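You operate a simulated robot arm through the tools that you are given. There is no shell and no other tool.

Carry out the task below with a simulated robot arm. There is one attempt and no reset: what you move stays moved.

JOB
Put things in order on the top of the gauge bench. At the end: the yellow lettuce from the top of the gauge bench stands where the green coupling half stood; the green coupling half stands where the clear sample cup (marked "RINSE") stood; the black roller is in the small white crate; the clear sample cup from the top of the gauge bench stands where the black roller stood; whatever was shut is shut again. Leave all else as you found it, and nothing knocked over.

Only the result counts: the job must be done as asked and must still hold three seconds after the hand-in. Knocking over, shifting, dropping, spilling or breaking anything else fails it.

ROBOT AND FRAMES
A 6-joint arm with a two-finger parallel gripper, fixed in place. Base frame: the origin is at the foot of the arm, x ahead of it, y to its left, z up; the work surface is at about z = -0.003. Lengths are in m, angles in degrees, forces in N, time in s.
With the tool pointing down near the work surface it reaches from about 0.14 to 0.6 m from the base axis. Its first joint turns from -66.0 to 66.0 degrees. Payload 2.1 kg.
The tool frame sits at the grasp point between the pads (the TCP): z along the fingers, y along the line on which they close. The tips reach 0.03 m beyond it. Largest opening 0.094 m; finger width 0.028, thickness 0.01; the body of the gripper, 0.05 by 0.096 m, starts 0.055 m behind the TCP.
Orientation is that of the tool frame in the base frame, as [roll, pitch, yaw] about the fixed x, y, z axes, in that order (R = Rz(yaw) Ry(pitch) Rx(roll)). With the fingers straight down and closing along the base's y, the tool's x points along the base's -x, its y along +y and its z along -z.

CONTROLS
- The arm moves only by the tool nudge_tool. Its argument "plan" is a list of rows, each a list of 3 entries, a list of its own where there are three numbers: the turn, a rotation vector about the tool's x, y, z in degrees, then the shift along the tool's x, y, z in mm, then the finger opening in mm, from 0 to 94. In form: [[[rx, ry, rz], [dx, dy, dz], fingers], ...]. A call has 1 to 20 rows; each row is the pose to reach, as a shift and turn from the pose commanded when the call began, along the tool's axes at that moment. Each row takes 0.2 s and may step no farther than 0.05 m and 8.6 degrees from the row before; otherwise, or with a gripper value out of range, the whole call is refused. Where a pose cannot be reached the arm comes as near as it can. A force on the tool above 40 N (or 10 N above the force at the start of the call, whichever is more), or a blocked arm, ends the call early, and 0.2 s more pass. The fingers move at their own pace (about 0.072 m/s each) and stop on an object; they squeeze with about 31 N. The grip force told is the motor's: it shows also when the fingers shut on nothing. Time passes only in rows, and 0.2 s behind the last, so rows that repeat a pose let the fingers close. It gives the time, the measured TCP pose, the force on the tool (base axes), the opening and the grip force at its end, in the units of the frame above (readings bear some noise), with the torque about the TCP (base axes, N m) and any sound that the robot's microphone picked up.
- Cameras (640 x 400 px; columns grow to the right, rows downward): "scene" is fixed at [0.0447, -0.3499, 0.4701]; the picture's right is [0.82, -0.57, 0.00], its down [-0.35, -0.50, -0.79] and it looks along [0.45, 0.65, -0.61] (base axes); focal length 214 px, centre (320, 200). "wrist" rides on the gripper at [0.076, 0.014, -0.102] in the tool frame; the picture's right is [-0.18, 0.98, 0.00], its down [-0.75, -0.14, -0.64] and it looks along [-0.63, -0.12, 0.77] (tool axes); focal length 243 px, centre (320, 200). There is no depth. A picture from a camera that has moved, and an enlarged one, comes with that camera's place and axes in the base frame and with its lens. The place of the scene camera against the robot may be out by one fixed shift of up to 0.025 m in any direction.
- camera(camera): a new picture of that camera. The clock stands still meanwhile.
- zoom(camera, box): a new picture of the part [left, top, right, bottom] of that camera's present view, enlarged. The clock stands still meanwhile.
- hand_in(): hands the job in; it is judged then, once.

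Places have to be worked out from the pictures, the camera data and where the tool is seen. Open the gripper and draw the arm clear of the work before you hand the job in, unless the task says otherwise.

The tools are called after ">>>" as name(argument=value, ...) on one line, values as JSON. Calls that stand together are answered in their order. nudge_tool: Moves the arm, as the interface text tells. Its arguments: {"type":"object","properties":{"plan":{"type":"array","items":{"type":"array"}}},"required":["plan"]} The other tools are called the same way: camera (camera) takes a picture; zoom (camera, box) takes an enlarged picture of a part of a camera's view; hand_in () hands the job in.

At the start:

```text
clock: 0.0
eef_pos: [0.2384, 0.1414, 0.3075]
orientation: [179.9, -0.1, -180.0]
ft_force: [0.3, -0.2, 1.8]
wrist_torque: [0.0, -0.02, 0.01]
grip_width: 0.0941
finger_force: 0.1
```

scene: 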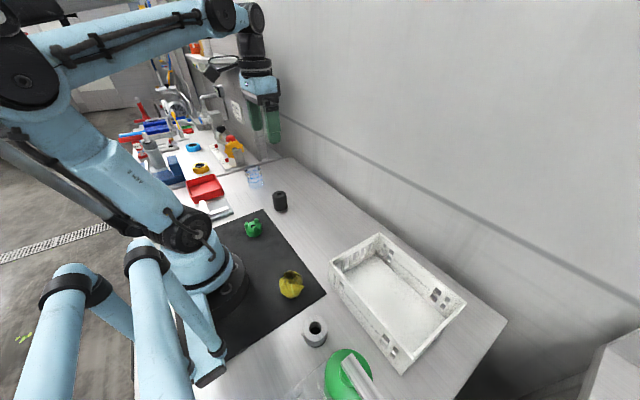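
wrist: 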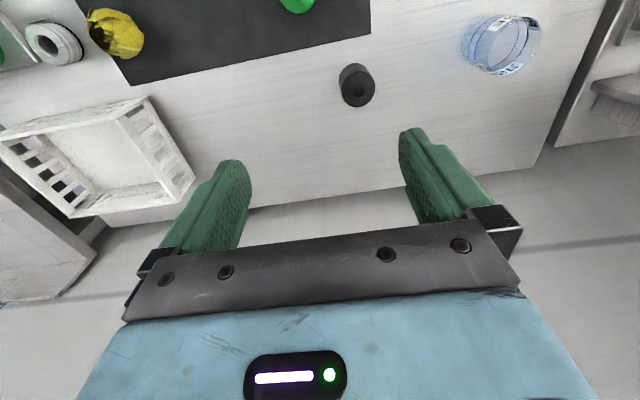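

I'll start by looking closely at both views to identify each object before moving anything.

>>> zoom(camera="scene", box=[180, 150, 340, 250])

>>> zoom(camera="scene", box=[240, 220, 480, 400])

>>> zoom(camera="wrist", box=[320, 0, 560, 150])

>>> zoom(camera="wrist", box=[0, 0, 320, 200])

>>> zoom(camera="scene", box=[100, 80, 300, 205])

```text
4.00 times, centred on (260, 200) of scene
camera zoom: at [0.0447, -0.3499, 0.4701], right [0.82, -0.57, 0.0], down [-0.35, -0.5, -0.79], along [0.45, 0.65, -0.61], focal length 858 px, centre (560, 200)
```

zoom: 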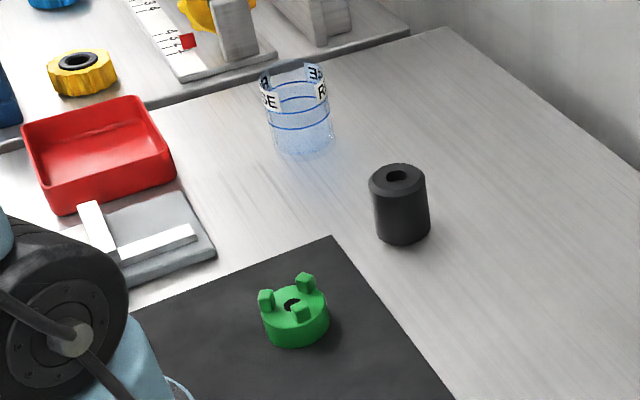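

```text
2.22 times, centred on (360, 310) of scene
camera zoom: at [0.0447, -0.3499, 0.4701], right [0.82, -0.57, 0.0], down [-0.35, -0.5, -0.79], along [0.45, 0.65, -0.61], focal length 477 px, centre (231, -44)
```

zoom: 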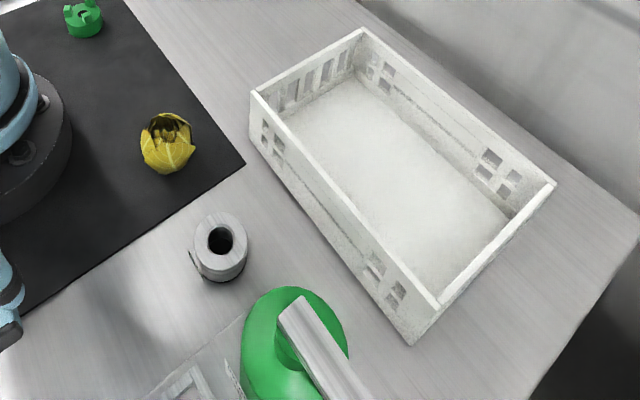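

```text
2.67 times, centred on (440, 75) of wrist
camera zoom: at [0.1615, 0.1553, 0.4105], right [0.18, 0.98, 0.0], down [0.75, -0.14, 0.64], along [0.63, -0.12, -0.77], focal length 647 px, centre (0, 533)
```

zoom: 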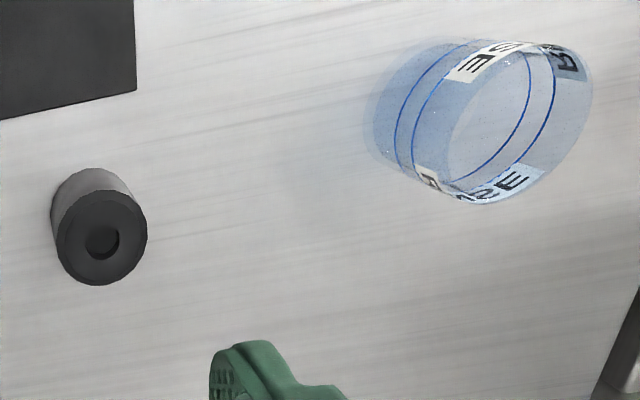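

```text
2.00 times, centred on (160, 100) of wrist
camera zoom: at [0.1615, 0.1553, 0.4105], right [0.18, 0.98, 0.0], down [0.75, -0.14, 0.64], along [0.63, -0.12, -0.77], focal length 485 px, centre (640, 400)
```

zoom: 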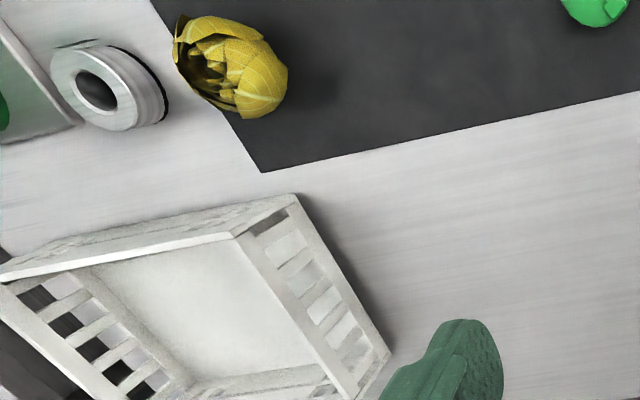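

```text
3.20 times, centred on (200, 142) of scene
camera zoom: at [0.0447, -0.3499, 0.4701], right [0.82, -0.57, 0.0], down [-0.35, -0.5, -0.79], along [0.45, 0.65, -0.61], focal length 686 px, centre (704, 384)
```

zoom: 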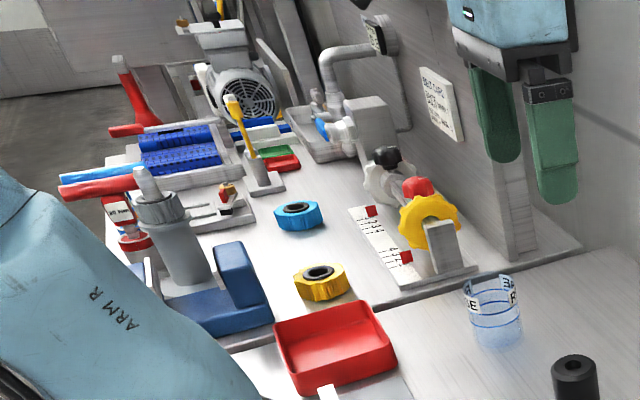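

The roller looks to be near (0.27, 0.19), about 48 mm across and 50 mm tall. The cup is near (0.25, 0.365), the coupling near (0.155, 0.127), the lettuce near (0.15, -0.11) and the crate around (0.31, -0.28). I'll lower over the roller to a safe height and check its position with the wrist camera.

>>> nudge_tool(plan=[[[0, 0, 0], [-8, 12, 39], 94], [[0, 0, 0], [-16, 24, 78], 94], [[0, 0, 0], [-24, 36, 117], 94], [[0, 0, 0], [-31, 48, 157], 94], [[0, 0, 0], [-31, 48, 157], 94]])

>>> camera(camera="wrist")

>>> camera(camera="scene")

```text
clock: 1.2
eef_pos: [0.2694, 0.189, 0.1516]
orientation: [179.9, 0.0, 180.0]
ft_force: [0.4, 0.7, 0.2]
wrist_torque: [-0.01, 0.01, -0.02]
grip_width: 0.0941
finger_force: 0.1
```

```text
taken
camera wrist: at [0.1928, 0.2032, 0.254], right [0.18, 0.98, 0.0], down [0.75, -0.14, 0.64], along [0.63, -0.12, -0.77], focal length 243 px, centre (320, 200)
```

wrist: 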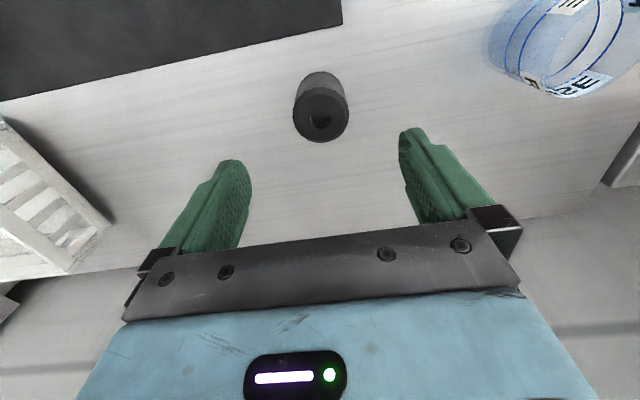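

```text
taken
```

scene: 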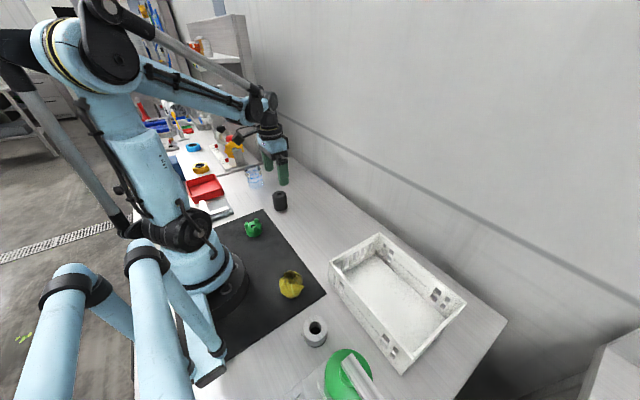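

The roller measures out at about (0.268, 0.190), which is almost directly under the tool. I'll go straight down to grasp height with the fingers open and check before closing.

>>> nudge_tool(plan=[[[0, 0, 0], [1, 0, 30], 94], [[0, 0, 0], [1, 0, 60], 94], [[0, 0, 0], [1, 0, 90], 94], [[0, 0, 0], [1, 0, 113], 94], [[0, 0, 0], [1, 0, 113], 94]])

>>> camera(camera="wrist")

>>> zoom(camera="scene", box=[200, 130, 360, 230])

```text
clock: 2.4
eef_pos: [0.2689, 0.1903, 0.038]
orientation: [179.9, 0.0, 180.0]
ft_force: [0.3, 0.0, 0.9]
wrist_torque: [0.0, 0.0, -0.01]
grip_width: 0.0942
finger_force: 0.1
```

```text
taken
camera wrist: at [0.1919, 0.2039, 0.1401], right [0.18, 0.98, 0.0], down [0.75, -0.14, 0.64], along [0.63, -0.12, -0.77], focal length 243 px, centre (320, 200)
```

wrist: 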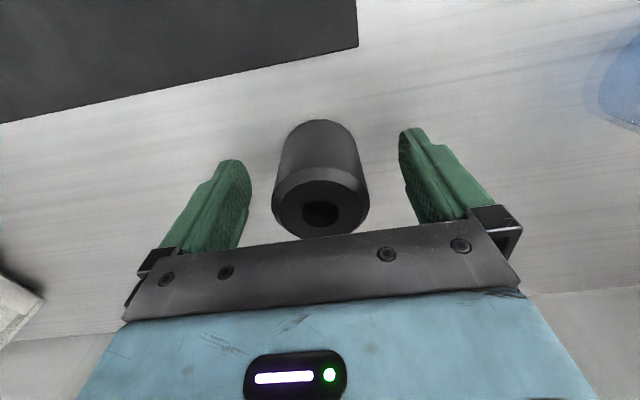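

```text
4.00 times, centred on (280, 180) of scene
camera zoom: at [0.0447, -0.35, 0.4701], right [0.82, -0.57, 0.0], down [-0.35, -0.5, -0.79], along [0.45, 0.65, -0.61], focal length 858 px, centre (480, 280)
```

zoom: 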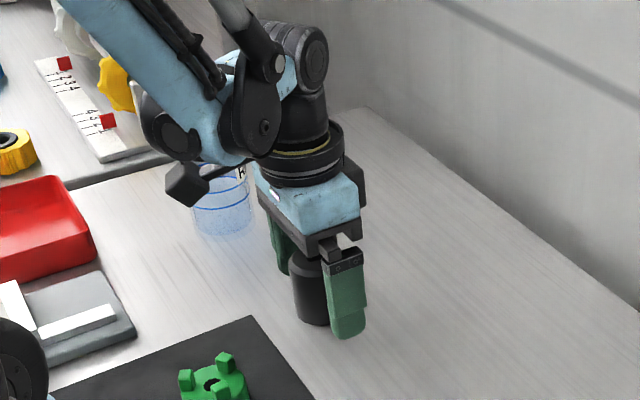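

The roller sits centred between the pads at (0.269, 0.1905). I'll close on it and hold long enough for the fingers to settle.

>>> nudge_tool(plan=[[[0, 0, 0], [0, 0, 0], 35], [[0, 0, 0], [0, 0, 0], 35], [[0, 0, 0], [0, 0, 0], 35], [[0, 0, 0], [0, 0, 0], 35]])

```text
clock: 3.4
eef_pos: [0.2696, 0.1903, 0.0396]
orientation: [179.8, -0.1, 180.0]
ft_force: [-0.1, 0.0, 0.0]
wrist_torque: [0.02, 0.02, 0.0]
grip_width: 0.0474
finger_force: 31.1
```

The pads hold the roller at 47.4 mm with 31 N. I'll lift straight up slowly and check the load.

>>> nudge_tool(plan=[[[0, 0, 0], [0, 0, -10], 35], [[0, 0, 0], [0, 0, -30], 35], [[0, 0, 0], [0, 0, -60], 35], [[0, 0, 0], [0, 0, -95], 35], [[0, 0, 0], [0, 0, -130], 35], [[0, 0, 0], [0, 0, -165], 35], [[0, 0, 0], [0, 0, -165], 35]])

>>> camera(camera="wrist")

>>> zoom(camera="scene", box=[180, 100, 340, 200])

```text
clock: 5.0
eef_pos: [0.2683, 0.1904, 0.2032]
orientation: [179.8, 0.1, -180.0]
ft_force: [0.0, -0.3, -0.9]
wrist_torque: [-0.01, 0.01, -0.02]
grip_width: 0.0473
finger_force: 31.4
```

```text
taken
camera wrist: at [0.1914, 0.2046, 0.3048], right [0.18, 0.98, 0.0], down [0.75, -0.14, 0.64], along [0.63, -0.12, -0.77], focal length 243 px, centre (320, 200)
```

wrist: 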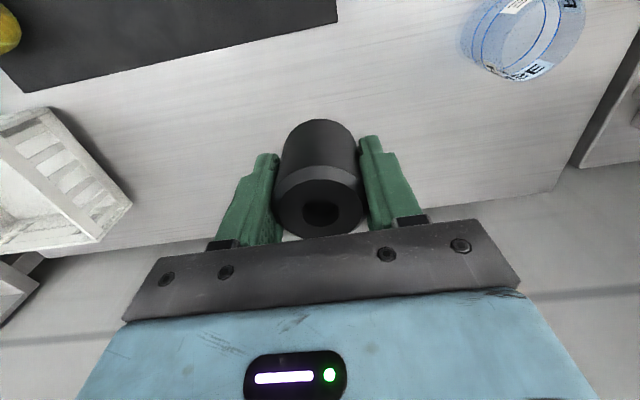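

```text
4.00 times, centred on (260, 150) of scene
camera zoom: at [0.0447, -0.3499, 0.4701], right [0.82, -0.57, 0.0], down [-0.35, -0.5, -0.79], along [0.45, 0.65, -0.61], focal length 858 px, centre (560, 400)
```

zoom: 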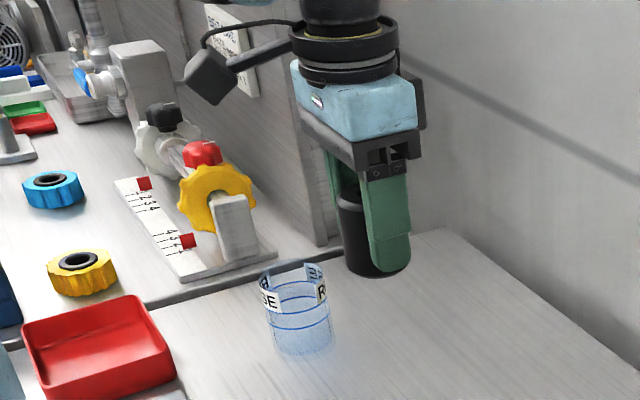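

The roller is held firmly and clear of the bench. From the scene picture I put the crate rim at roughly x 0.23–0.39, y -0.34–-0.11. I'll carry the roller over at this height and check against the crate with the wrist camera.

>>> nudge_tool(plan=[[[0, 0, 0], [-4, -40, 0], 35], [[0, 0, 0], [-8, -80, 0], 35], [[0, 0, 0], [-12, -120, 0], 35], [[0, 0, 0], [-16, -160, 0], 35], [[0, 0, 0], [-20, -200, 0], 35], [[0, 0, 0], [-24, -240, 0], 35], [[0, 0, 0], [-28, -280, 0], 35], [[0, 0, 0], [-32, -320, 0], 35], [[0, 0, 0], [-36, -360, 0], 35], [[0, 0, 0], [-40, -400, 0], 35], [[0, 0, 0], [-40, -400, 0], 35]])

>>> camera(camera="wrist")

>>> camera(camera="scene")

```text
clock: 7.4
eef_pos: [0.3079, -0.2124, 0.2037]
orientation: [179.9, 0.1, 179.9]
ft_force: [-0.1, -1.2, -0.5]
wrist_torque: [0.0, 0.01, 0.0]
grip_width: 0.0476
finger_force: 30.8
```

```text
taken
camera wrist: at [0.2305, -0.1967, 0.3056], right [0.18, 0.98, 0.0], down [0.75, -0.14, 0.64], along [0.63, -0.12, -0.77], focal length 243 px, centre (320, 200)
```

wrist: 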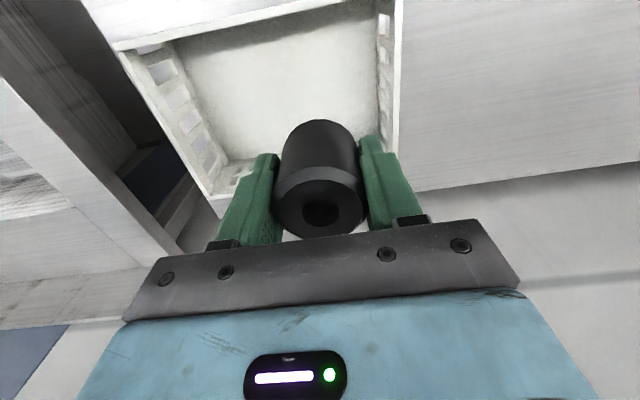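

```text
taken
```

scene: 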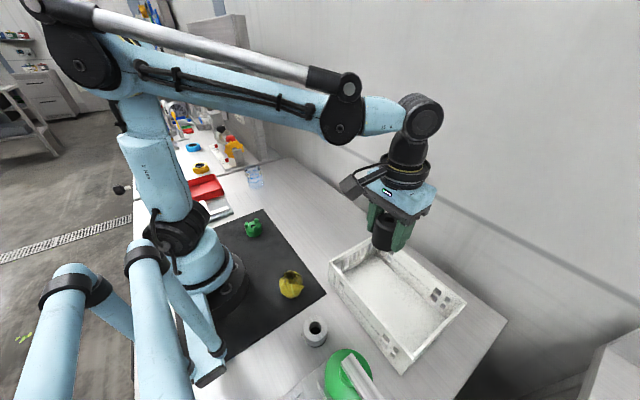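

The roller hangs over the crate, whose floor I measure from the wrist camera as x 0.24–0.38, y -0.357–-0.138. I'll shift about 35 mm toward its middle and lower to just above the floor.

>>> nudge_tool(plan=[[[0, 0, 0], [-2, -35, 0], 35], [[0, 0, 0], [-2, -35, 0], 35], [[0, 0, 0], [-2, -35, 35], 35], [[0, 0, 0], [-2, -35, 70], 35], [[0, 0, 0], [-2, -35, 100], 35], [[0, 0, 0], [-2, -35, 125], 35], [[0, 0, 0], [-2, -35, 145], 35], [[0, 0, 0], [-2, -35, 145], 35]])

>>> camera(camera="wrist")

>>> zoom(camera="scene", box=[300, 200, 500, 325])

```text
clock: 9.2
eef_pos: [0.3108, -0.2451, 0.0586]
orientation: [179.9, 0.0, -179.9]
ft_force: [-0.4, 0.1, -0.7]
wrist_torque: [-0.01, 0.01, -0.03]
grip_width: 0.0473
finger_force: 30.8
```

```text
taken
camera wrist: at [0.234, -0.2309, 0.1602], right [0.18, 0.98, 0.0], down [0.75, -0.14, 0.64], along [0.63, -0.12, -0.77], focal length 243 px, centre (320, 200)
```

wrist: 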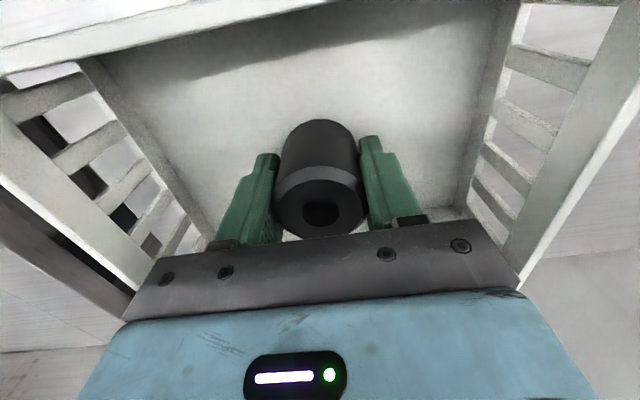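

```text
3.20 times, centred on (400, 262) of scene
camera zoom: at [0.0447, -0.3499, 0.4701], right [0.82, -0.57, 0.0], down [-0.35, -0.5, -0.79], along [0.45, 0.65, -0.61], focal length 686 px, centre (64, 0)
```

zoom: 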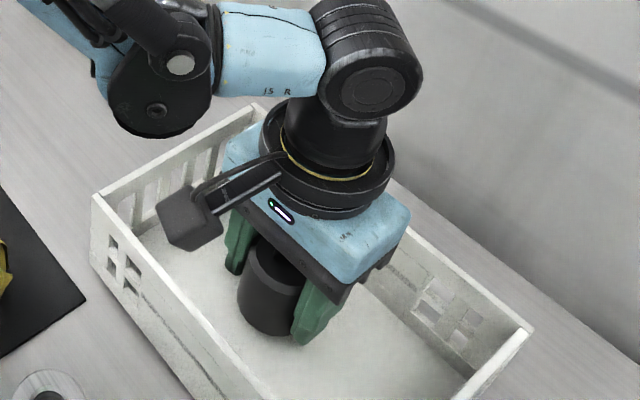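

The roller is inside the crate with clear room all round, its bottom about 17 mm above the floor. I'll lower in small steps and watch for contact force.

>>> nudge_tool(plan=[[[0, 0, 0], [0, 0, 4], 35], [[0, 0, 0], [0, 0, 8], 35], [[0, 0, 0], [0, 0, 10], 35], [[0, 0, 0], [0, 0, 10], 35]])

```text
clock: 10.2
eef_pos: [0.3115, -0.2451, 0.0483]
orientation: [179.8, 0.0, -179.9]
ft_force: [3.3, 3.0, 21.8]
wrist_torque: [-0.01, -0.12, -0.05]
grip_width: 0.0471
finger_force: 31.4
```

The reading of 21.8 N upward shows the roller is resting on the crate floor. I'll open the fingers slightly to release it, keeping them clear of the walls.

>>> nudge_tool(plan=[[[0, 0, 0], [0, 0, -1], 72], [[0, 0, 0], [0, 0, -1], 72], [[0, 0, 0], [0, 0, -1], 72]])

>>> camera(camera="wrist")

```text
clock: 11.0
eef_pos: [0.3105, -0.2454, 0.0488]
orientation: [179.9, 0.1, 179.9]
ft_force: [-0.8, -0.1, -0.3]
wrist_torque: [-0.01, 0.02, -0.03]
grip_width: 0.0718
finger_force: 0.1
```

```text
taken
camera wrist: at [0.2343, -0.231, 0.151], right [0.18, 0.98, 0.0], down [0.75, -0.14, 0.64], along [0.63, -0.12, -0.77], focal length 243 px, centre (320, 200)
```

wrist: 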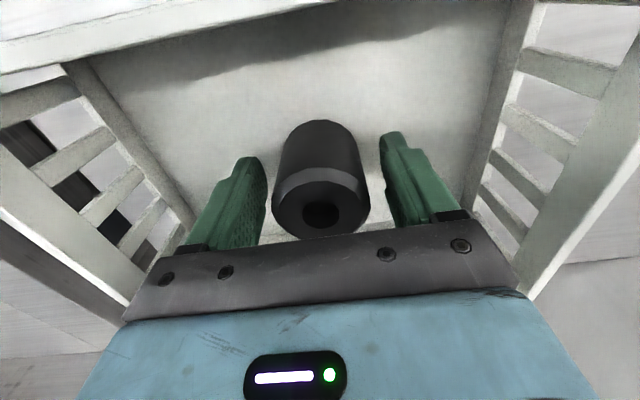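

The roller is standing free and upright in the crate. I'll rise well clear and travel across to the cup, stopping short at height to look.

>>> nudge_tool(plan=[[[0, 0, 0], [0, 0, -20], 72], [[0, 0, 0], [0, 0, -60], 72], [[0, 0, 0], [0, 0, -105], 72], [[0, 0, 0], [0, 0, -150], 94], [[0, 0, 0], [0, 0, -195], 94], [[0, 0, 0], [5, 40, -200], 94], [[0, 0, 0], [10, 85, -200], 94], [[0, 0, 0], [15, 130, -200], 94], [[0, 0, 0], [20, 175, -200], 94], [[0, 0, 0], [25, 220, -200], 94], [[0, 0, 0], [30, 265, -200], 94], [[0, 0, 0], [35, 310, -200], 94], [[0, 0, 0], [40, 355, -200], 94], [[0, 0, 0], [45, 400, -200], 94], [[0, 0, 0], [50, 445, -200], 94], [[0, 0, 0], [55, 490, -200], 94], [[0, 0, 0], [65, 535, -200], 94], [[0, 0, 0], [71, 575, -200], 94], [[0, 0, 0], [71, 575, -200], 94]])

>>> camera(camera="wrist")

>>> camera(camera="scene")

```text
clock: 15.0
eef_pos: [0.2408, 0.3301, 0.2493]
orientation: [179.9, 0.0, 180.0]
ft_force: [0.3, -0.5, 0.1]
wrist_torque: [0.0, -0.02, -0.02]
grip_width: 0.094
finger_force: 0.1
```

```text
taken
camera wrist: at [0.1644, 0.344, 0.351], right [0.18, 0.98, 0.0], down [0.75, -0.14, 0.64], along [0.63, -0.12, -0.77], focal length 243 px, centre (320, 200)
```

wrist: 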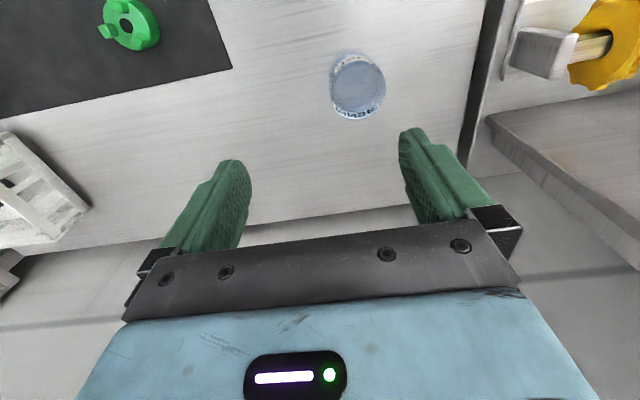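

```text
taken
```

scene: 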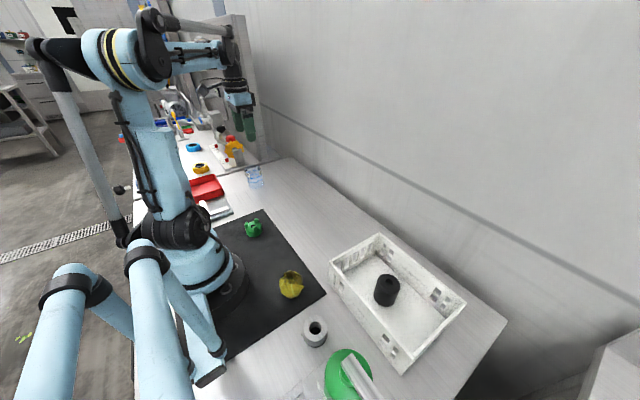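

The roller is in the crate. Now I'll zoom on the cup to place its rim and base, and to see whether it holds anything.

>>> zoom(camera="wrist", box=[296, 30, 424, 110])

>>> zoom(camera="wrist", box=[70, 0, 230, 100])

>>> zoom(camera="scene", box=[220, 150, 300, 200])

```text
5.00 times, centred on (360, 70) of wrist
camera zoom: at [0.1644, 0.344, 0.351], right [0.18, 0.98, 0.0], down [0.75, -0.14, 0.64], along [0.63, -0.12, -0.77], focal length 1213 px, centre (120, 850)
```

zoom: 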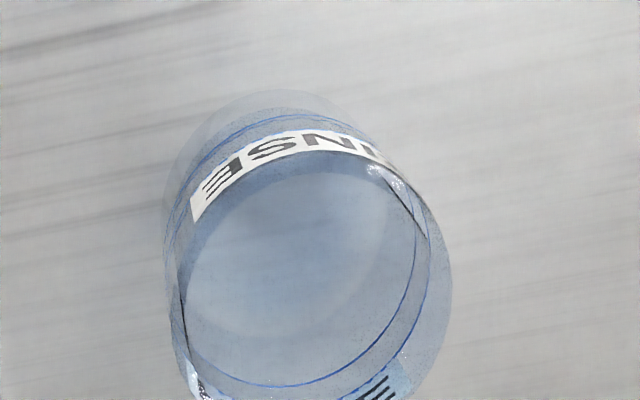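

```text
4.00 times, centred on (150, 50) of wrist
camera zoom: at [0.1644, 0.344, 0.351], right [0.18, 0.98, 0.0], down [0.75, -0.14, 0.64], along [0.63, -0.12, -0.77], focal length 970 px, centre (1000, 800)
```

zoom: 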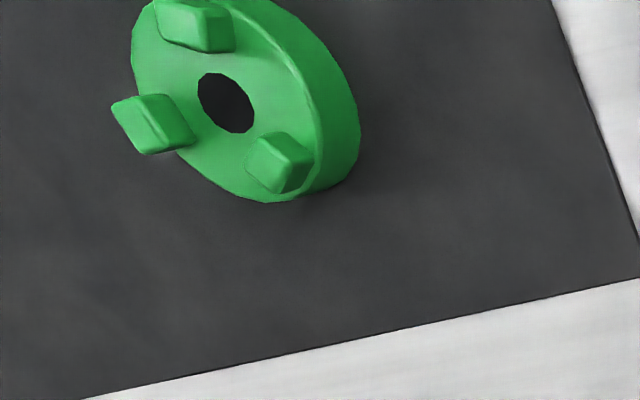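

```text
8.00 times, centred on (260, 175) of scene
camera zoom: at [0.0448, -0.3499, 0.4701], right [0.82, -0.57, 0.0], down [-0.35, -0.5, -0.79], along [0.45, 0.65, -0.61], focal length 1716 px, centre (800, 400)
```

zoom: 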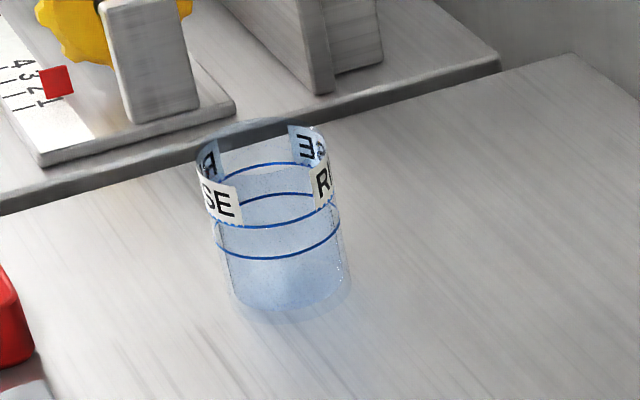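

The cup looks empty and about 60 mm across, centred near (0.246, 0.370). I'll line up over it with the fingertips still above the rim and check again.

>>> nudge_tool(plan=[[[0, 0, 0], [-5, 40, 0], 94], [[0, 0, 0], [-5, 40, 40], 94], [[0, 0, 0], [-5, 40, 80], 94], [[0, 0, 0], [-5, 40, 115], 94], [[0, 0, 0], [-5, 40, 115], 94]])

>>> camera(camera="wrist")

>>> zoom(camera="scene", box=[190, 110, 318, 190])

```text
clock: 16.2
eef_pos: [0.2467, 0.3703, 0.1342]
orientation: [179.9, 0.0, -180.0]
ft_force: [0.2, -0.1, 0.6]
wrist_torque: [0.01, 0.01, 0.01]
grip_width: 0.0939
finger_force: 0.0
```

```text
taken
camera wrist: at [0.1694, 0.384, 0.2363], right [0.18, 0.98, 0.0], down [0.75, -0.14, 0.64], along [0.63, -0.12, -0.77], focal length 243 px, centre (320, 200)
```

wrist: 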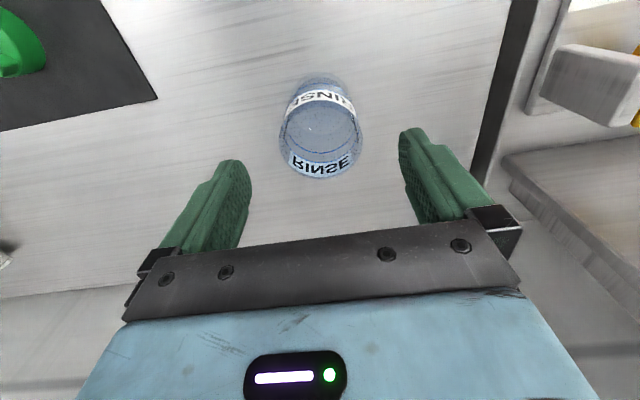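

```text
5.00 times, centred on (254, 150) of scene
camera zoom: at [0.0447, -0.35, 0.4701], right [0.82, -0.57, 0.0], down [-0.35, -0.5, -0.79], along [0.45, 0.65, -0.61], focal length 1072 px, centre (650, 450)
```

zoom: 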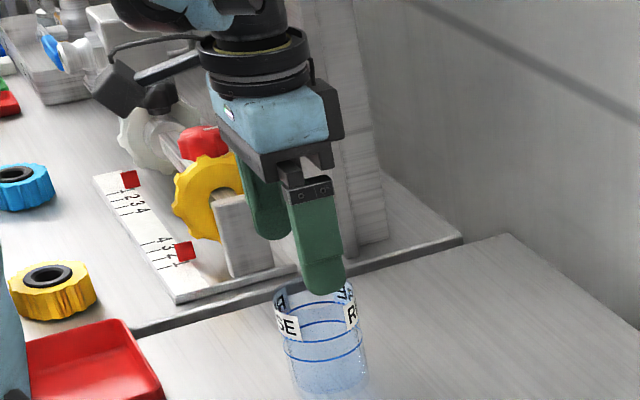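

The cup is centred under the tool at (0.247, 0.370), with its rim at about z 0.07. I'll descend around it slowly.

>>> nudge_tool(plan=[[[0, 0, 0], [0, 0, 25], 94], [[0, 0, 0], [0, 0, 50], 94], [[0, 0, 0], [0, 0, 75], 94], [[0, 0, 0], [0, 0, 93], 94], [[0, 0, 0], [0, 0, 93], 94]])

>>> camera(camera="wrist")

>>> zoom(camera="scene", box=[190, 110, 318, 190])

```text
clock: 17.4
eef_pos: [0.2437, 0.3702, 0.0424]
orientation: [179.9, 0.1, -179.9]
ft_force: [-0.2, -0.1, 0.6]
wrist_torque: [0.01, 0.02, -0.03]
grip_width: 0.0942
finger_force: 0.1
```

```text
taken
camera wrist: at [0.1667, 0.385, 0.1435], right [0.18, 0.98, 0.0], down [0.75, -0.14, 0.64], along [0.63, -0.12, -0.77], focal length 243 px, centre (320, 200)
```

wrist: 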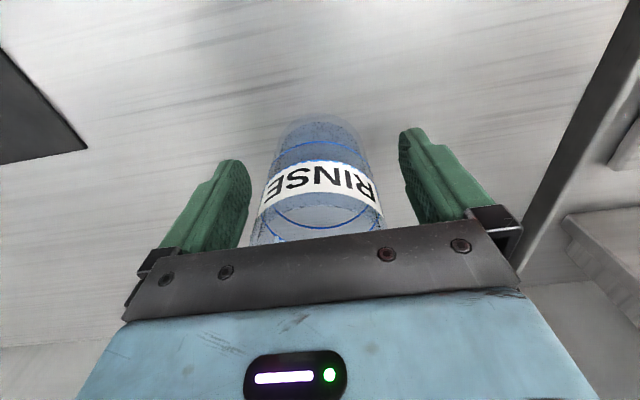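

```text
5.00 times, centred on (254, 150) of scene
camera zoom: at [0.0447, -0.35, 0.4701], right [0.82, -0.57, 0.0], down [-0.35, -0.5, -0.79], along [0.45, 0.65, -0.61], focal length 1072 px, centre (650, 450)
```

zoom: 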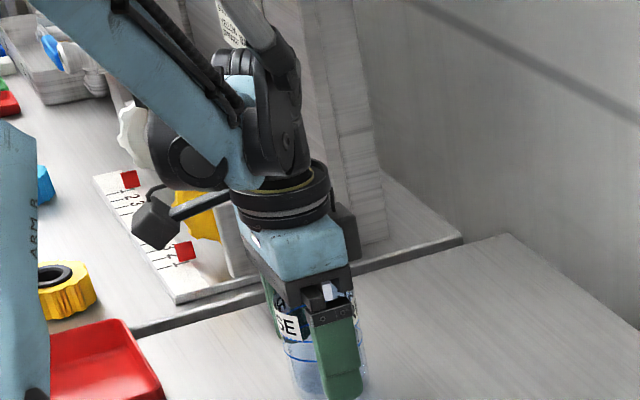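

The fingers straddle the cup evenly. I'll close onto it and hold.

>>> nudge_tool(plan=[[[0, 0, 0], [-2, 0, 0], 65], [[0, 0, 0], [-2, 0, 0], 55], [[0, 0, 0], [-2, 0, 0], 46], [[0, 0, 0], [-2, 0, 0], 46], [[0, 0, 0], [-2, 0, 0], 46]])

>>> camera(camera="wrist")

```text
clock: 18.6
eef_pos: [0.2461, 0.3709, 0.0418]
orientation: [180.0, 0.0, -180.0]
ft_force: [0.0, 0.5, -0.1]
wrist_torque: [0.02, 0.01, 0.0]
grip_width: 0.0588
finger_force: 31.4
```

```text
taken
camera wrist: at [0.169, 0.3848, 0.1439], right [0.18, 0.98, 0.0], down [0.75, -0.14, 0.64], along [0.63, -0.12, -0.77], focal length 243 px, centre (320, 200)
```

wrist: 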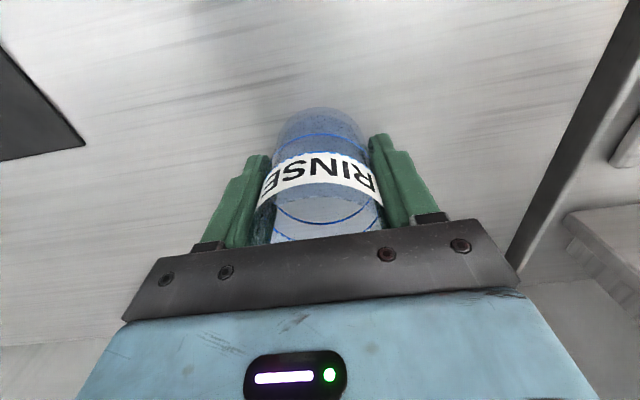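

The cup is held at 58.8 mm. I'll lift it level, carry it over the roller's old spot at (0.269, 0.190), and pause there for a check before lowering.

>>> nudge_tool(plan=[[[0, 0, 0], [0, 0, -8], 46], [[0, 0, 0], [0, 0, -25], 46], [[0, 0, 0], [0, 0, -50], 46], [[0, 0, 0], [0, 0, -75], 46], [[0, 0, 0], [-3, -25, -80], 46], [[0, 0, 0], [-7, -60, -80], 46], [[0, 0, 0], [-12, -95, -80], 46], [[0, 0, 0], [-17, -130, -80], 46], [[0, 0, 0], [-20, -160, -80], 46], [[0, 0, 0], [-22.5, -180, -80], 46], [[0, 0, 0], [-22.5, -180, -80], 46]])

>>> camera(camera="wrist")

>>> zoom(camera="scene", box=[200, 130, 360, 230])

```text
clock: 21.0
eef_pos: [0.268, 0.189, 0.1222]
orientation: [179.9, 0.0, -179.9]
ft_force: [-0.6, 0.0, -1.5]
wrist_torque: [0.0, -0.01, 0.0]
grip_width: 0.0589
finger_force: 31.4
```

```text
taken
camera wrist: at [0.1907, 0.2034, 0.2243], right [0.18, 0.98, 0.0], down [0.75, -0.14, 0.64], along [0.63, -0.12, -0.77], focal length 243 px, centre (320, 200)
```

wrist: 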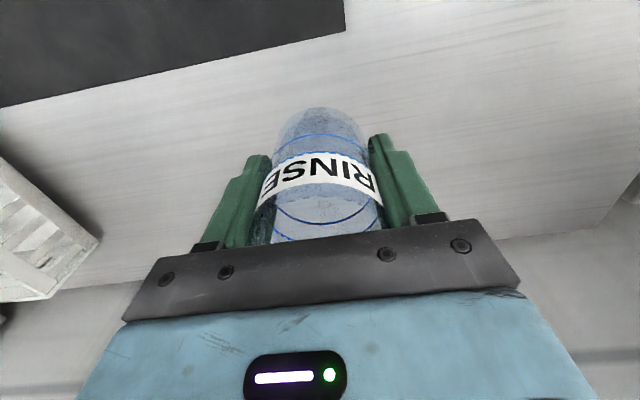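

```text
4.00 times, centred on (280, 180) of scene
camera zoom: at [0.0447, -0.35, 0.4701], right [0.82, -0.57, 0.0], down [-0.35, -0.5, -0.79], along [0.45, 0.65, -0.61], focal length 858 px, centre (480, 280)
```

zoom: 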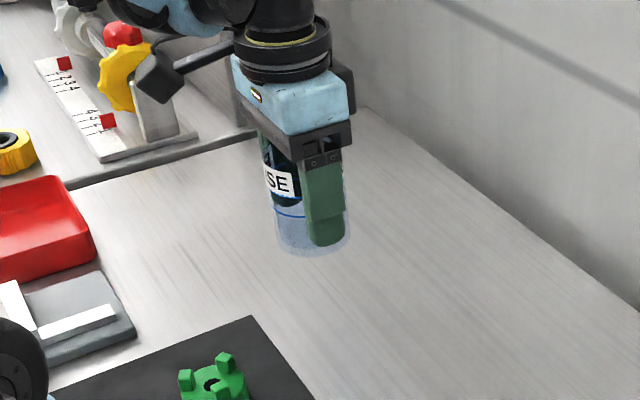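

The cup hangs level at about (0.269, 0.190). I'll lower it to the bench, slowing over the last few millimetres.

>>> nudge_tool(plan=[[[0, 0, 0], [-0.5, 0.5, 25], 46], [[0, 0, 0], [-0.5, 0.5, 50], 46], [[0, 0, 0], [-0.5, 0.5, 68], 46], [[0, 0, 0], [-0.5, 0.5, 75], 46], [[0, 0, 0], [-0.5, 0.5, 78], 46], [[0, 0, 0], [-0.5, 0.5, 79.5], 46], [[0, 0, 0], [-0.5, 0.5, 79.5], 46]])

>>> camera(camera="wrist")

```text
clock: 22.6
eef_pos: [0.2694, 0.1893, 0.0414]
orientation: [179.9, 0.0, -180.0]
ft_force: [0.6, 0.0, -1.3]
wrist_torque: [-0.03, -0.02, -0.02]
grip_width: 0.0589
finger_force: 30.0
```

```text
taken
camera wrist: at [0.1922, 0.204, 0.1439], right [0.18, 0.98, 0.0], down [0.75, -0.14, 0.64], along [0.63, -0.12, -0.77], focal length 243 px, centre (320, 200)
```

wrist: 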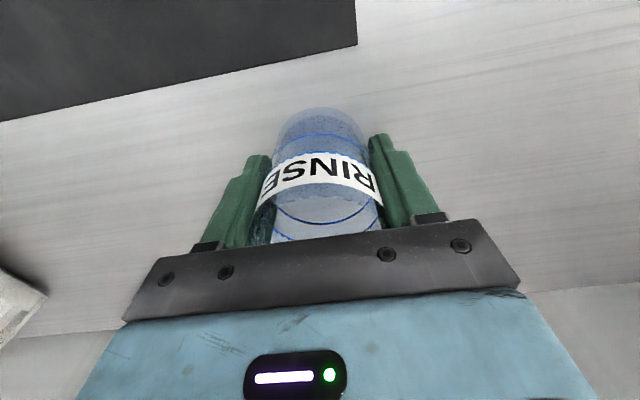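

The force still shows the cup hanging, so I'll go down a millimetre at a time until it touches.

>>> nudge_tool(plan=[[[0, 0, 0], [0, 0, 1], 46], [[0, 0, 0], [0, 0, 1], 46]])

```text
clock: 23.2
eef_pos: [0.268, 0.1907, 0.0404]
orientation: [180.0, 0.2, 180.0]
ft_force: [0.0, -2.4, 18.1]
wrist_torque: [-0.07, 0.08, -0.06]
grip_width: 0.059
finger_force: 30.6
```

The cup has touched down, with 18 N of contact. I'll ease off slightly and open the fingers.

>>> nudge_tool(plan=[[[0, 0, 0], [0, 0, -0.7], 46], [[0, 0, 0], [0, 0, -0.7], 62], [[0, 0, 0], [0, 0, -0.7], 80], [[0, 0, 0], [0, 0, -0.7], 94], [[0, 0, 0], [0, 0, -0.7], 94]])

>>> camera(camera="wrist")

```text
clock: 24.4
eef_pos: [0.2691, 0.1893, 0.0417]
orientation: [179.9, 0.0, -180.0]
ft_force: [0.0, -0.1, -0.7]
wrist_torque: [0.04, 0.0, -0.02]
grip_width: 0.0941
finger_force: 0.1
```

```text
taken
camera wrist: at [0.1922, 0.2042, 0.144], right [0.18, 0.98, 0.0], down [0.75, -0.14, 0.64], along [0.63, -0.12, -0.77], focal length 243 px, centre (320, 200)
```

wrist: 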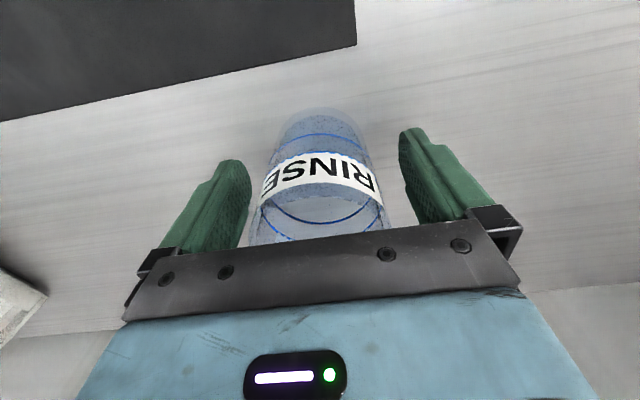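

The cup stands free at the roller's old spot. I'll rise clear of its rim and head over to the green coupling at height for a look.

>>> nudge_tool(plan=[[[0, 0, 0], [0, 0, -15], 94], [[0, 0, 0], [0, 0, -50], 94], [[0, 0, 0], [0, 0, -95], 94], [[0, 0, 0], [0, 0, -140], 94], [[0, 0, 0], [0, 0, -180], 94], [[0, 0, 0], [35, -18, -180], 94], [[0, 0, 0], [70, -36, -180], 94], [[0, 0, 0], [105, -54, -180], 94], [[0, 0, 0], [114, -60, -180], 94], [[0, 0, 0], [114, -60, -180], 94]])

>>> camera(camera="wrist")

>>> camera(camera="scene")

```text
clock: 26.6
eef_pos: [0.1561, 0.1298, 0.2227]
orientation: [179.9, 0.0, -179.9]
ft_force: [0.4, -0.2, 0.9]
wrist_torque: [-0.02, 0.0, 0.03]
grip_width: 0.0942
finger_force: 0.1
```

```text
taken
camera wrist: at [0.0787, 0.1441, 0.3242], right [0.18, 0.98, 0.0], down [0.75, -0.14, 0.64], along [0.63, -0.12, -0.77], focal length 243 px, centre (320, 200)
```

wrist: 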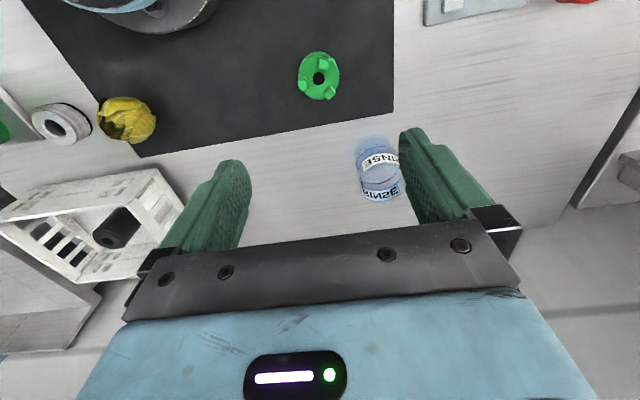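

```text
taken
```

scene: 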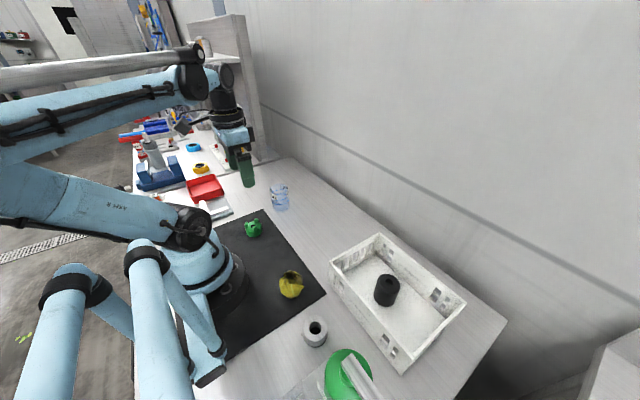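

This view shows the coupling, lettuce, cup and roller together. I'll zoom on the coupling and the lettuce to measure them.

>>> zoom(camera="wrist", box=[270, 30, 366, 90])

>>> zoom(camera="wrist", box=[20, 80, 180, 180])

>>> zoom(camera="scene", box=[210, 170, 322, 240])

```text
6.67 times, centred on (318, 60) of wrist
camera zoom: at [0.0787, 0.1441, 0.3242], right [0.18, 0.98, 0.0], down [0.75, -0.14, 0.64], along [0.63, -0.12, -0.77], focal length 1618 px, centre (333, 1133)
```

zoom: 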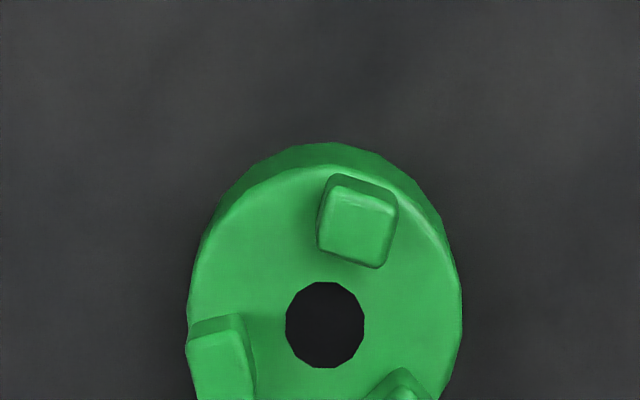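

```text
4.00 times, centred on (100, 130) of wrist
camera zoom: at [0.0787, 0.1441, 0.3242], right [0.18, 0.98, 0.0], down [0.75, -0.14, 0.64], along [0.63, -0.12, -0.77], focal length 970 px, centre (1200, 480)
```

zoom: 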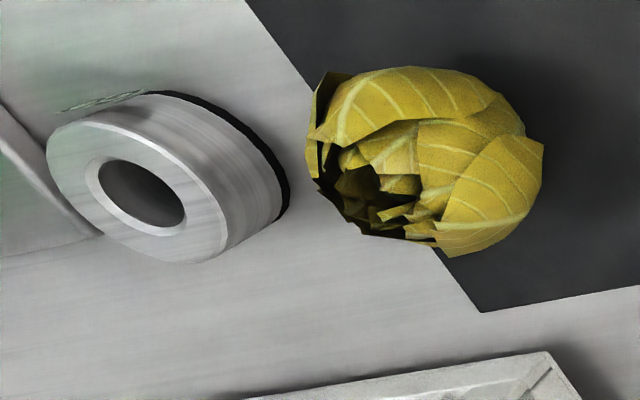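

```text
5.71 times, centred on (266, 205) of scene
camera zoom: at [0.0447, -0.35, 0.4701], right [0.82, -0.57, 0.0], down [-0.35, -0.5, -0.79], along [0.45, 0.65, -0.61], focal length 1226 px, centre (629, 171)
```

zoom: 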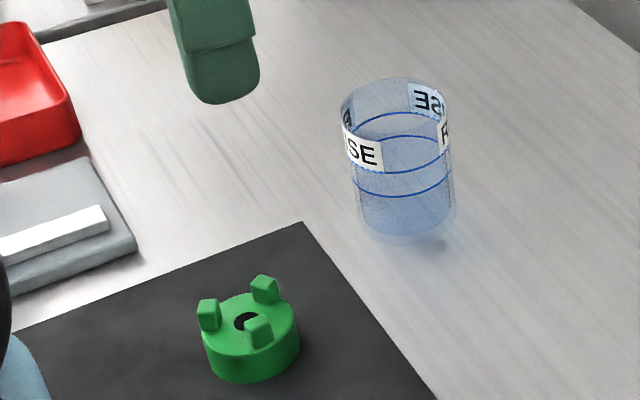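

The coupling is about 47 mm across with a 20 mm disc, centred near (0.150, 0.129). I'll line up and descend part way, then check.

>>> nudge_tool(plan=[[[0, 0, 0], [5.5, -1, 0], 94], [[0, 0, 0], [5.5, -1, 40], 94], [[0, 0, 0], [5.5, -1, 80], 94], [[0, 0, 0], [5.5, -1, 115], 94], [[0, 0, 0], [5.5, -1, 140], 94], [[0, 0, 0], [5.5, -1, 140], 94]])

>>> camera(camera="wrist")

>>> camera(camera="scene")

```text
clock: 28.0
eef_pos: [0.1505, 0.1293, 0.0811]
orientation: [179.9, 0.0, -180.0]
ft_force: [0.2, 0.4, 0.2]
wrist_torque: [-0.01, 0.03, 0.01]
grip_width: 0.0938
finger_force: 0.1
```

```text
taken
camera wrist: at [0.0738, 0.143, 0.1832], right [0.18, 0.98, 0.0], down [0.75, -0.14, 0.64], along [0.63, -0.12, -0.77], focal length 243 px, centre (320, 200)
```

wrist: 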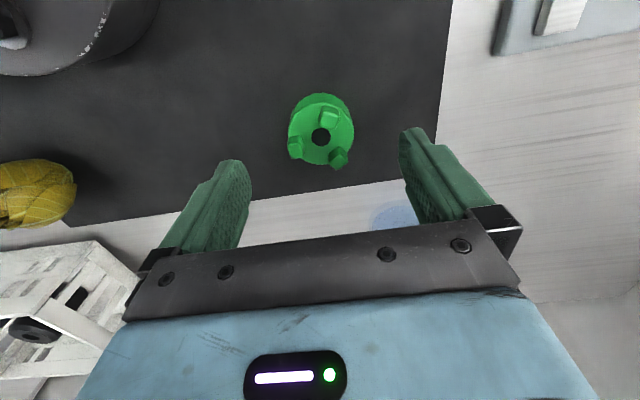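

```text
taken
```

scene: 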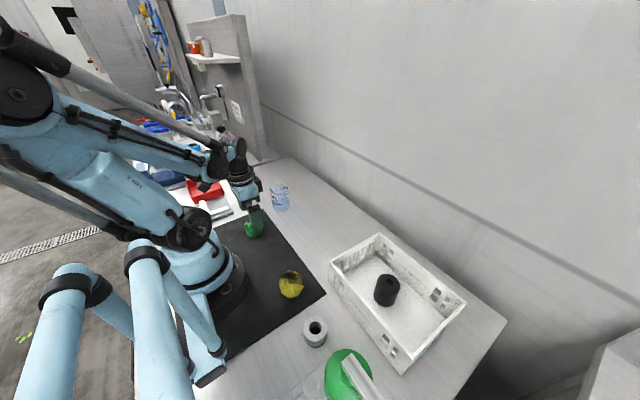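

The coupling is centred under the tool at (0.150, 0.129). I'll go down the last 47 mm and close on the disc.

>>> nudge_tool(plan=[[[0, 0, 0], [0, 0, 20], 94], [[0, 0, 0], [0, 0, 36], 94], [[0, 0, 0], [0, 0, 46], 94], [[0, 0, 0], [0, 0, 47], 94], [[0, 0, 0], [0, 0, 47], 94]])

>>> camera(camera="wrist")

```text
clock: 29.2
eef_pos: [0.1496, 0.1298, 0.0343]
orientation: [179.9, 0.0, -180.0]
ft_force: [-0.5, 0.4, -0.1]
wrist_torque: [0.03, -0.02, 0.01]
grip_width: 0.0942
finger_force: 0.1
```

```text
taken
camera wrist: at [0.0727, 0.1441, 0.1362], right [0.18, 0.98, 0.0], down [0.75, -0.14, 0.64], along [0.63, -0.12, -0.77], focal length 243 px, centre (320, 200)
```

wrist: 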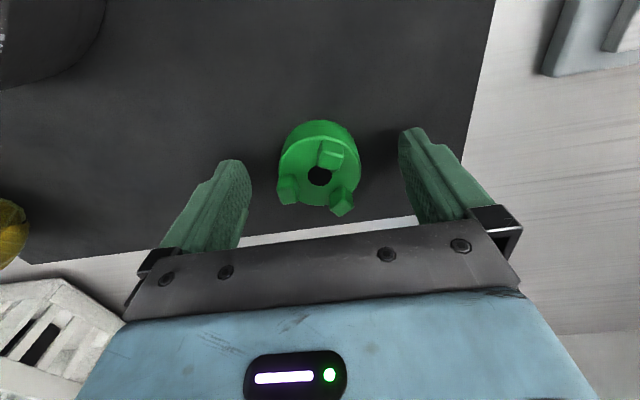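

The coupling sits squarely between the pads. I'll close on it now.

>>> nudge_tool(plan=[[[0, 0, 0], [0, 0, 0], 60], [[0, 0, 0], [0, 0, 0], 36], [[0, 0, 0], [0, 0, 0], 36], [[0, 0, 0], [0, 0, 0], 36], [[0, 0, 0], [0, 0, 0], 36]])

>>> camera(camera="wrist")

```text
clock: 30.4
eef_pos: [0.1483, 0.1302, 0.0346]
orientation: [179.8, -0.1, 179.9]
ft_force: [0.1, 0.3, 0.9]
wrist_torque: [0.05, 0.0, -0.05]
grip_width: 0.0463
finger_force: 30.5
```

```text
taken
camera wrist: at [0.0727, 0.1441, 0.1362], right [0.18, 0.98, 0.0], down [0.75, -0.14, 0.64], along [0.63, -0.12, -0.77], focal length 243 px, centre (320, 200)
```

wrist: 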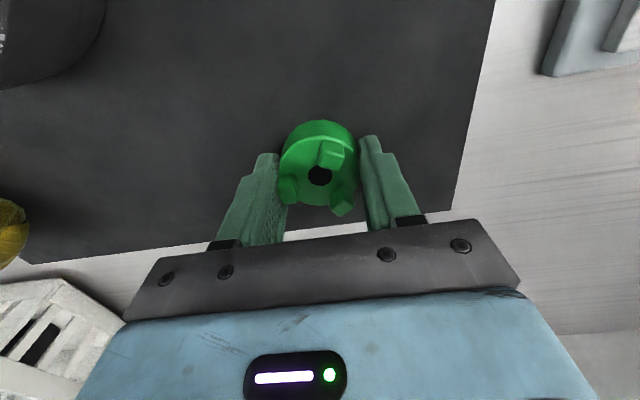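

The coupling is gripped at 46.3 mm. I'll lift it straight up and carry it over the cup's old place at (0.247, 0.370), keeping well above the cup.

>>> nudge_tool(plan=[[[0, 0, 0], [0, 0, -8], 36], [[0, 0, 0], [0, 0, -30], 36], [[0, 0, 0], [0, 0, -65], 36], [[0, 0, 0], [0, 0, -105], 36], [[0, 0, 0], [0, 0, -130], 36], [[0, 0, 0], [-14, 34, -130], 36], [[0, 0, 0], [-30, 74, -130], 36], [[0, 0, 0], [-46, 114, -130], 36], [[0, 0, 0], [-62, 154, -130], 36], [[0, 0, 0], [-78, 194, -130], 36], [[0, 0, 0], [-91, 224, -130], 36], [[0, 0, 0], [-97.5, 240, -130], 36], [[0, 0, 0], [-97.5, 240, -130], 36]])

>>> camera(camera="wrist")

>>> camera(camera="scene")

```text
clock: 33.2
eef_pos: [0.2473, 0.3697, 0.1637]
orientation: [179.8, -0.1, -180.0]
ft_force: [-0.3, 0.0, -0.8]
wrist_torque: [0.0, 0.01, 0.02]
grip_width: 0.0461
finger_force: 30.5
```

```text
taken
camera wrist: at [0.1709, 0.3843, 0.2656], right [0.18, 0.98, 0.0], down [0.75, -0.14, 0.64], along [0.63, -0.12, -0.77], focal length 243 px, centre (320, 200)
```

wrist: 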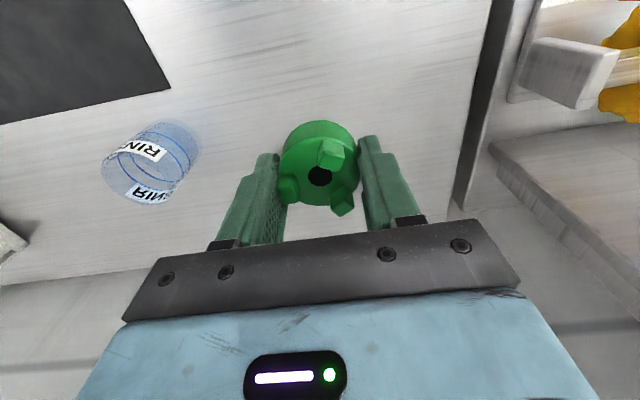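

```text
taken
```

scene: 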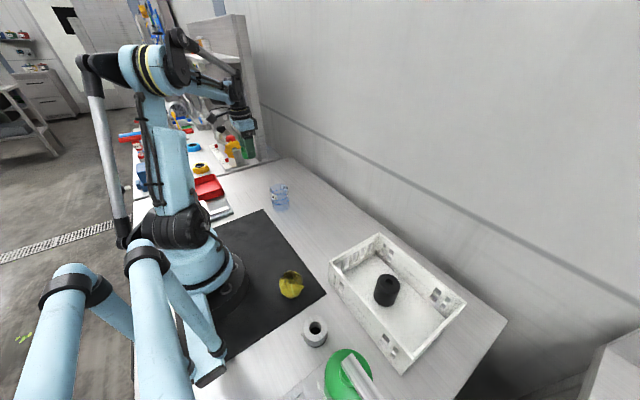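

The coupling hangs above the cup's old spot, with the tool at about (0.247, 0.370). I'll lower it, slowing near the bench.

>>> nudge_tool(plan=[[[0, 0, 0], [0, 0, 35], 36], [[0, 0, 0], [0, 0, 70], 36], [[0, 0, 0], [0, 0, 100], 36], [[0, 0, 0], [0, 0, 118], 36], [[0, 0, 0], [0, 0, 126], 36], [[0, 0, 0], [0, 0, 129], 36], [[0, 0, 0], [0, 0, 129], 36]])

>>> camera(camera="wrist")

```text
clock: 34.8
eef_pos: [0.2479, 0.369, 0.0355]
orientation: [179.9, 0.0, 180.0]
ft_force: [0.1, 0.3, -0.9]
wrist_torque: [-0.01, 0.02, -0.01]
grip_width: 0.0463
finger_force: 31.0
```

```text
taken
camera wrist: at [0.1711, 0.3836, 0.1378], right [0.18, 0.98, 0.0], down [0.75, -0.14, 0.64], along [0.63, -0.12, -0.77], focal length 243 px, centre (320, 200)
```

wrist: 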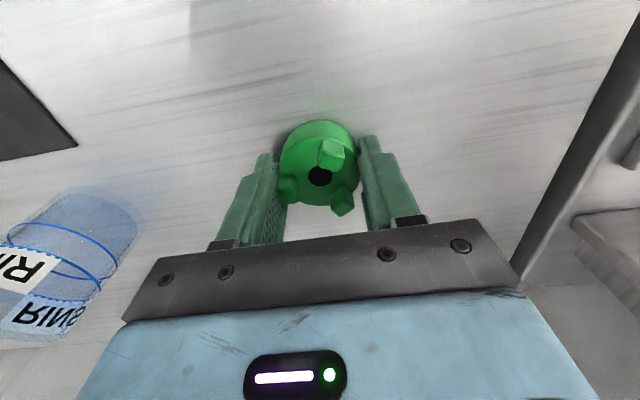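

There is no contact yet, so I'll keep going down in 1 mm steps.

>>> nudge_tool(plan=[[[0, 0, 0], [0, 0, 1], 36], [[0, 0, 0], [0, 0, 1.5], 36], [[0, 0, 0], [0, 0, 1.5], 36]])

```text
clock: 35.6
eef_pos: [0.2493, 0.3696, 0.0335]
orientation: [179.9, 0.0, 180.0]
ft_force: [-0.3, -0.5, -1.2]
wrist_torque: [0.03, -0.02, 0.0]
grip_width: 0.0463
finger_force: 30.8
```

Still no contact, most likely because the mat it came from is slightly thicker than the bare bench. I'll keep stepping down.

>>> nudge_tool(plan=[[[0, 0, 0], [0, 0, 1], 36], [[0, 0, 0], [0, 0, 1], 36]])

```text
clock: 36.2
eef_pos: [0.2481, 0.3707, 0.0336]
orientation: [179.9, 0.0, -180.0]
ft_force: [0.3, -0.3, -1.4]
wrist_torque: [-0.01, -0.01, -0.02]
grip_width: 0.0462
finger_force: 31.2
```

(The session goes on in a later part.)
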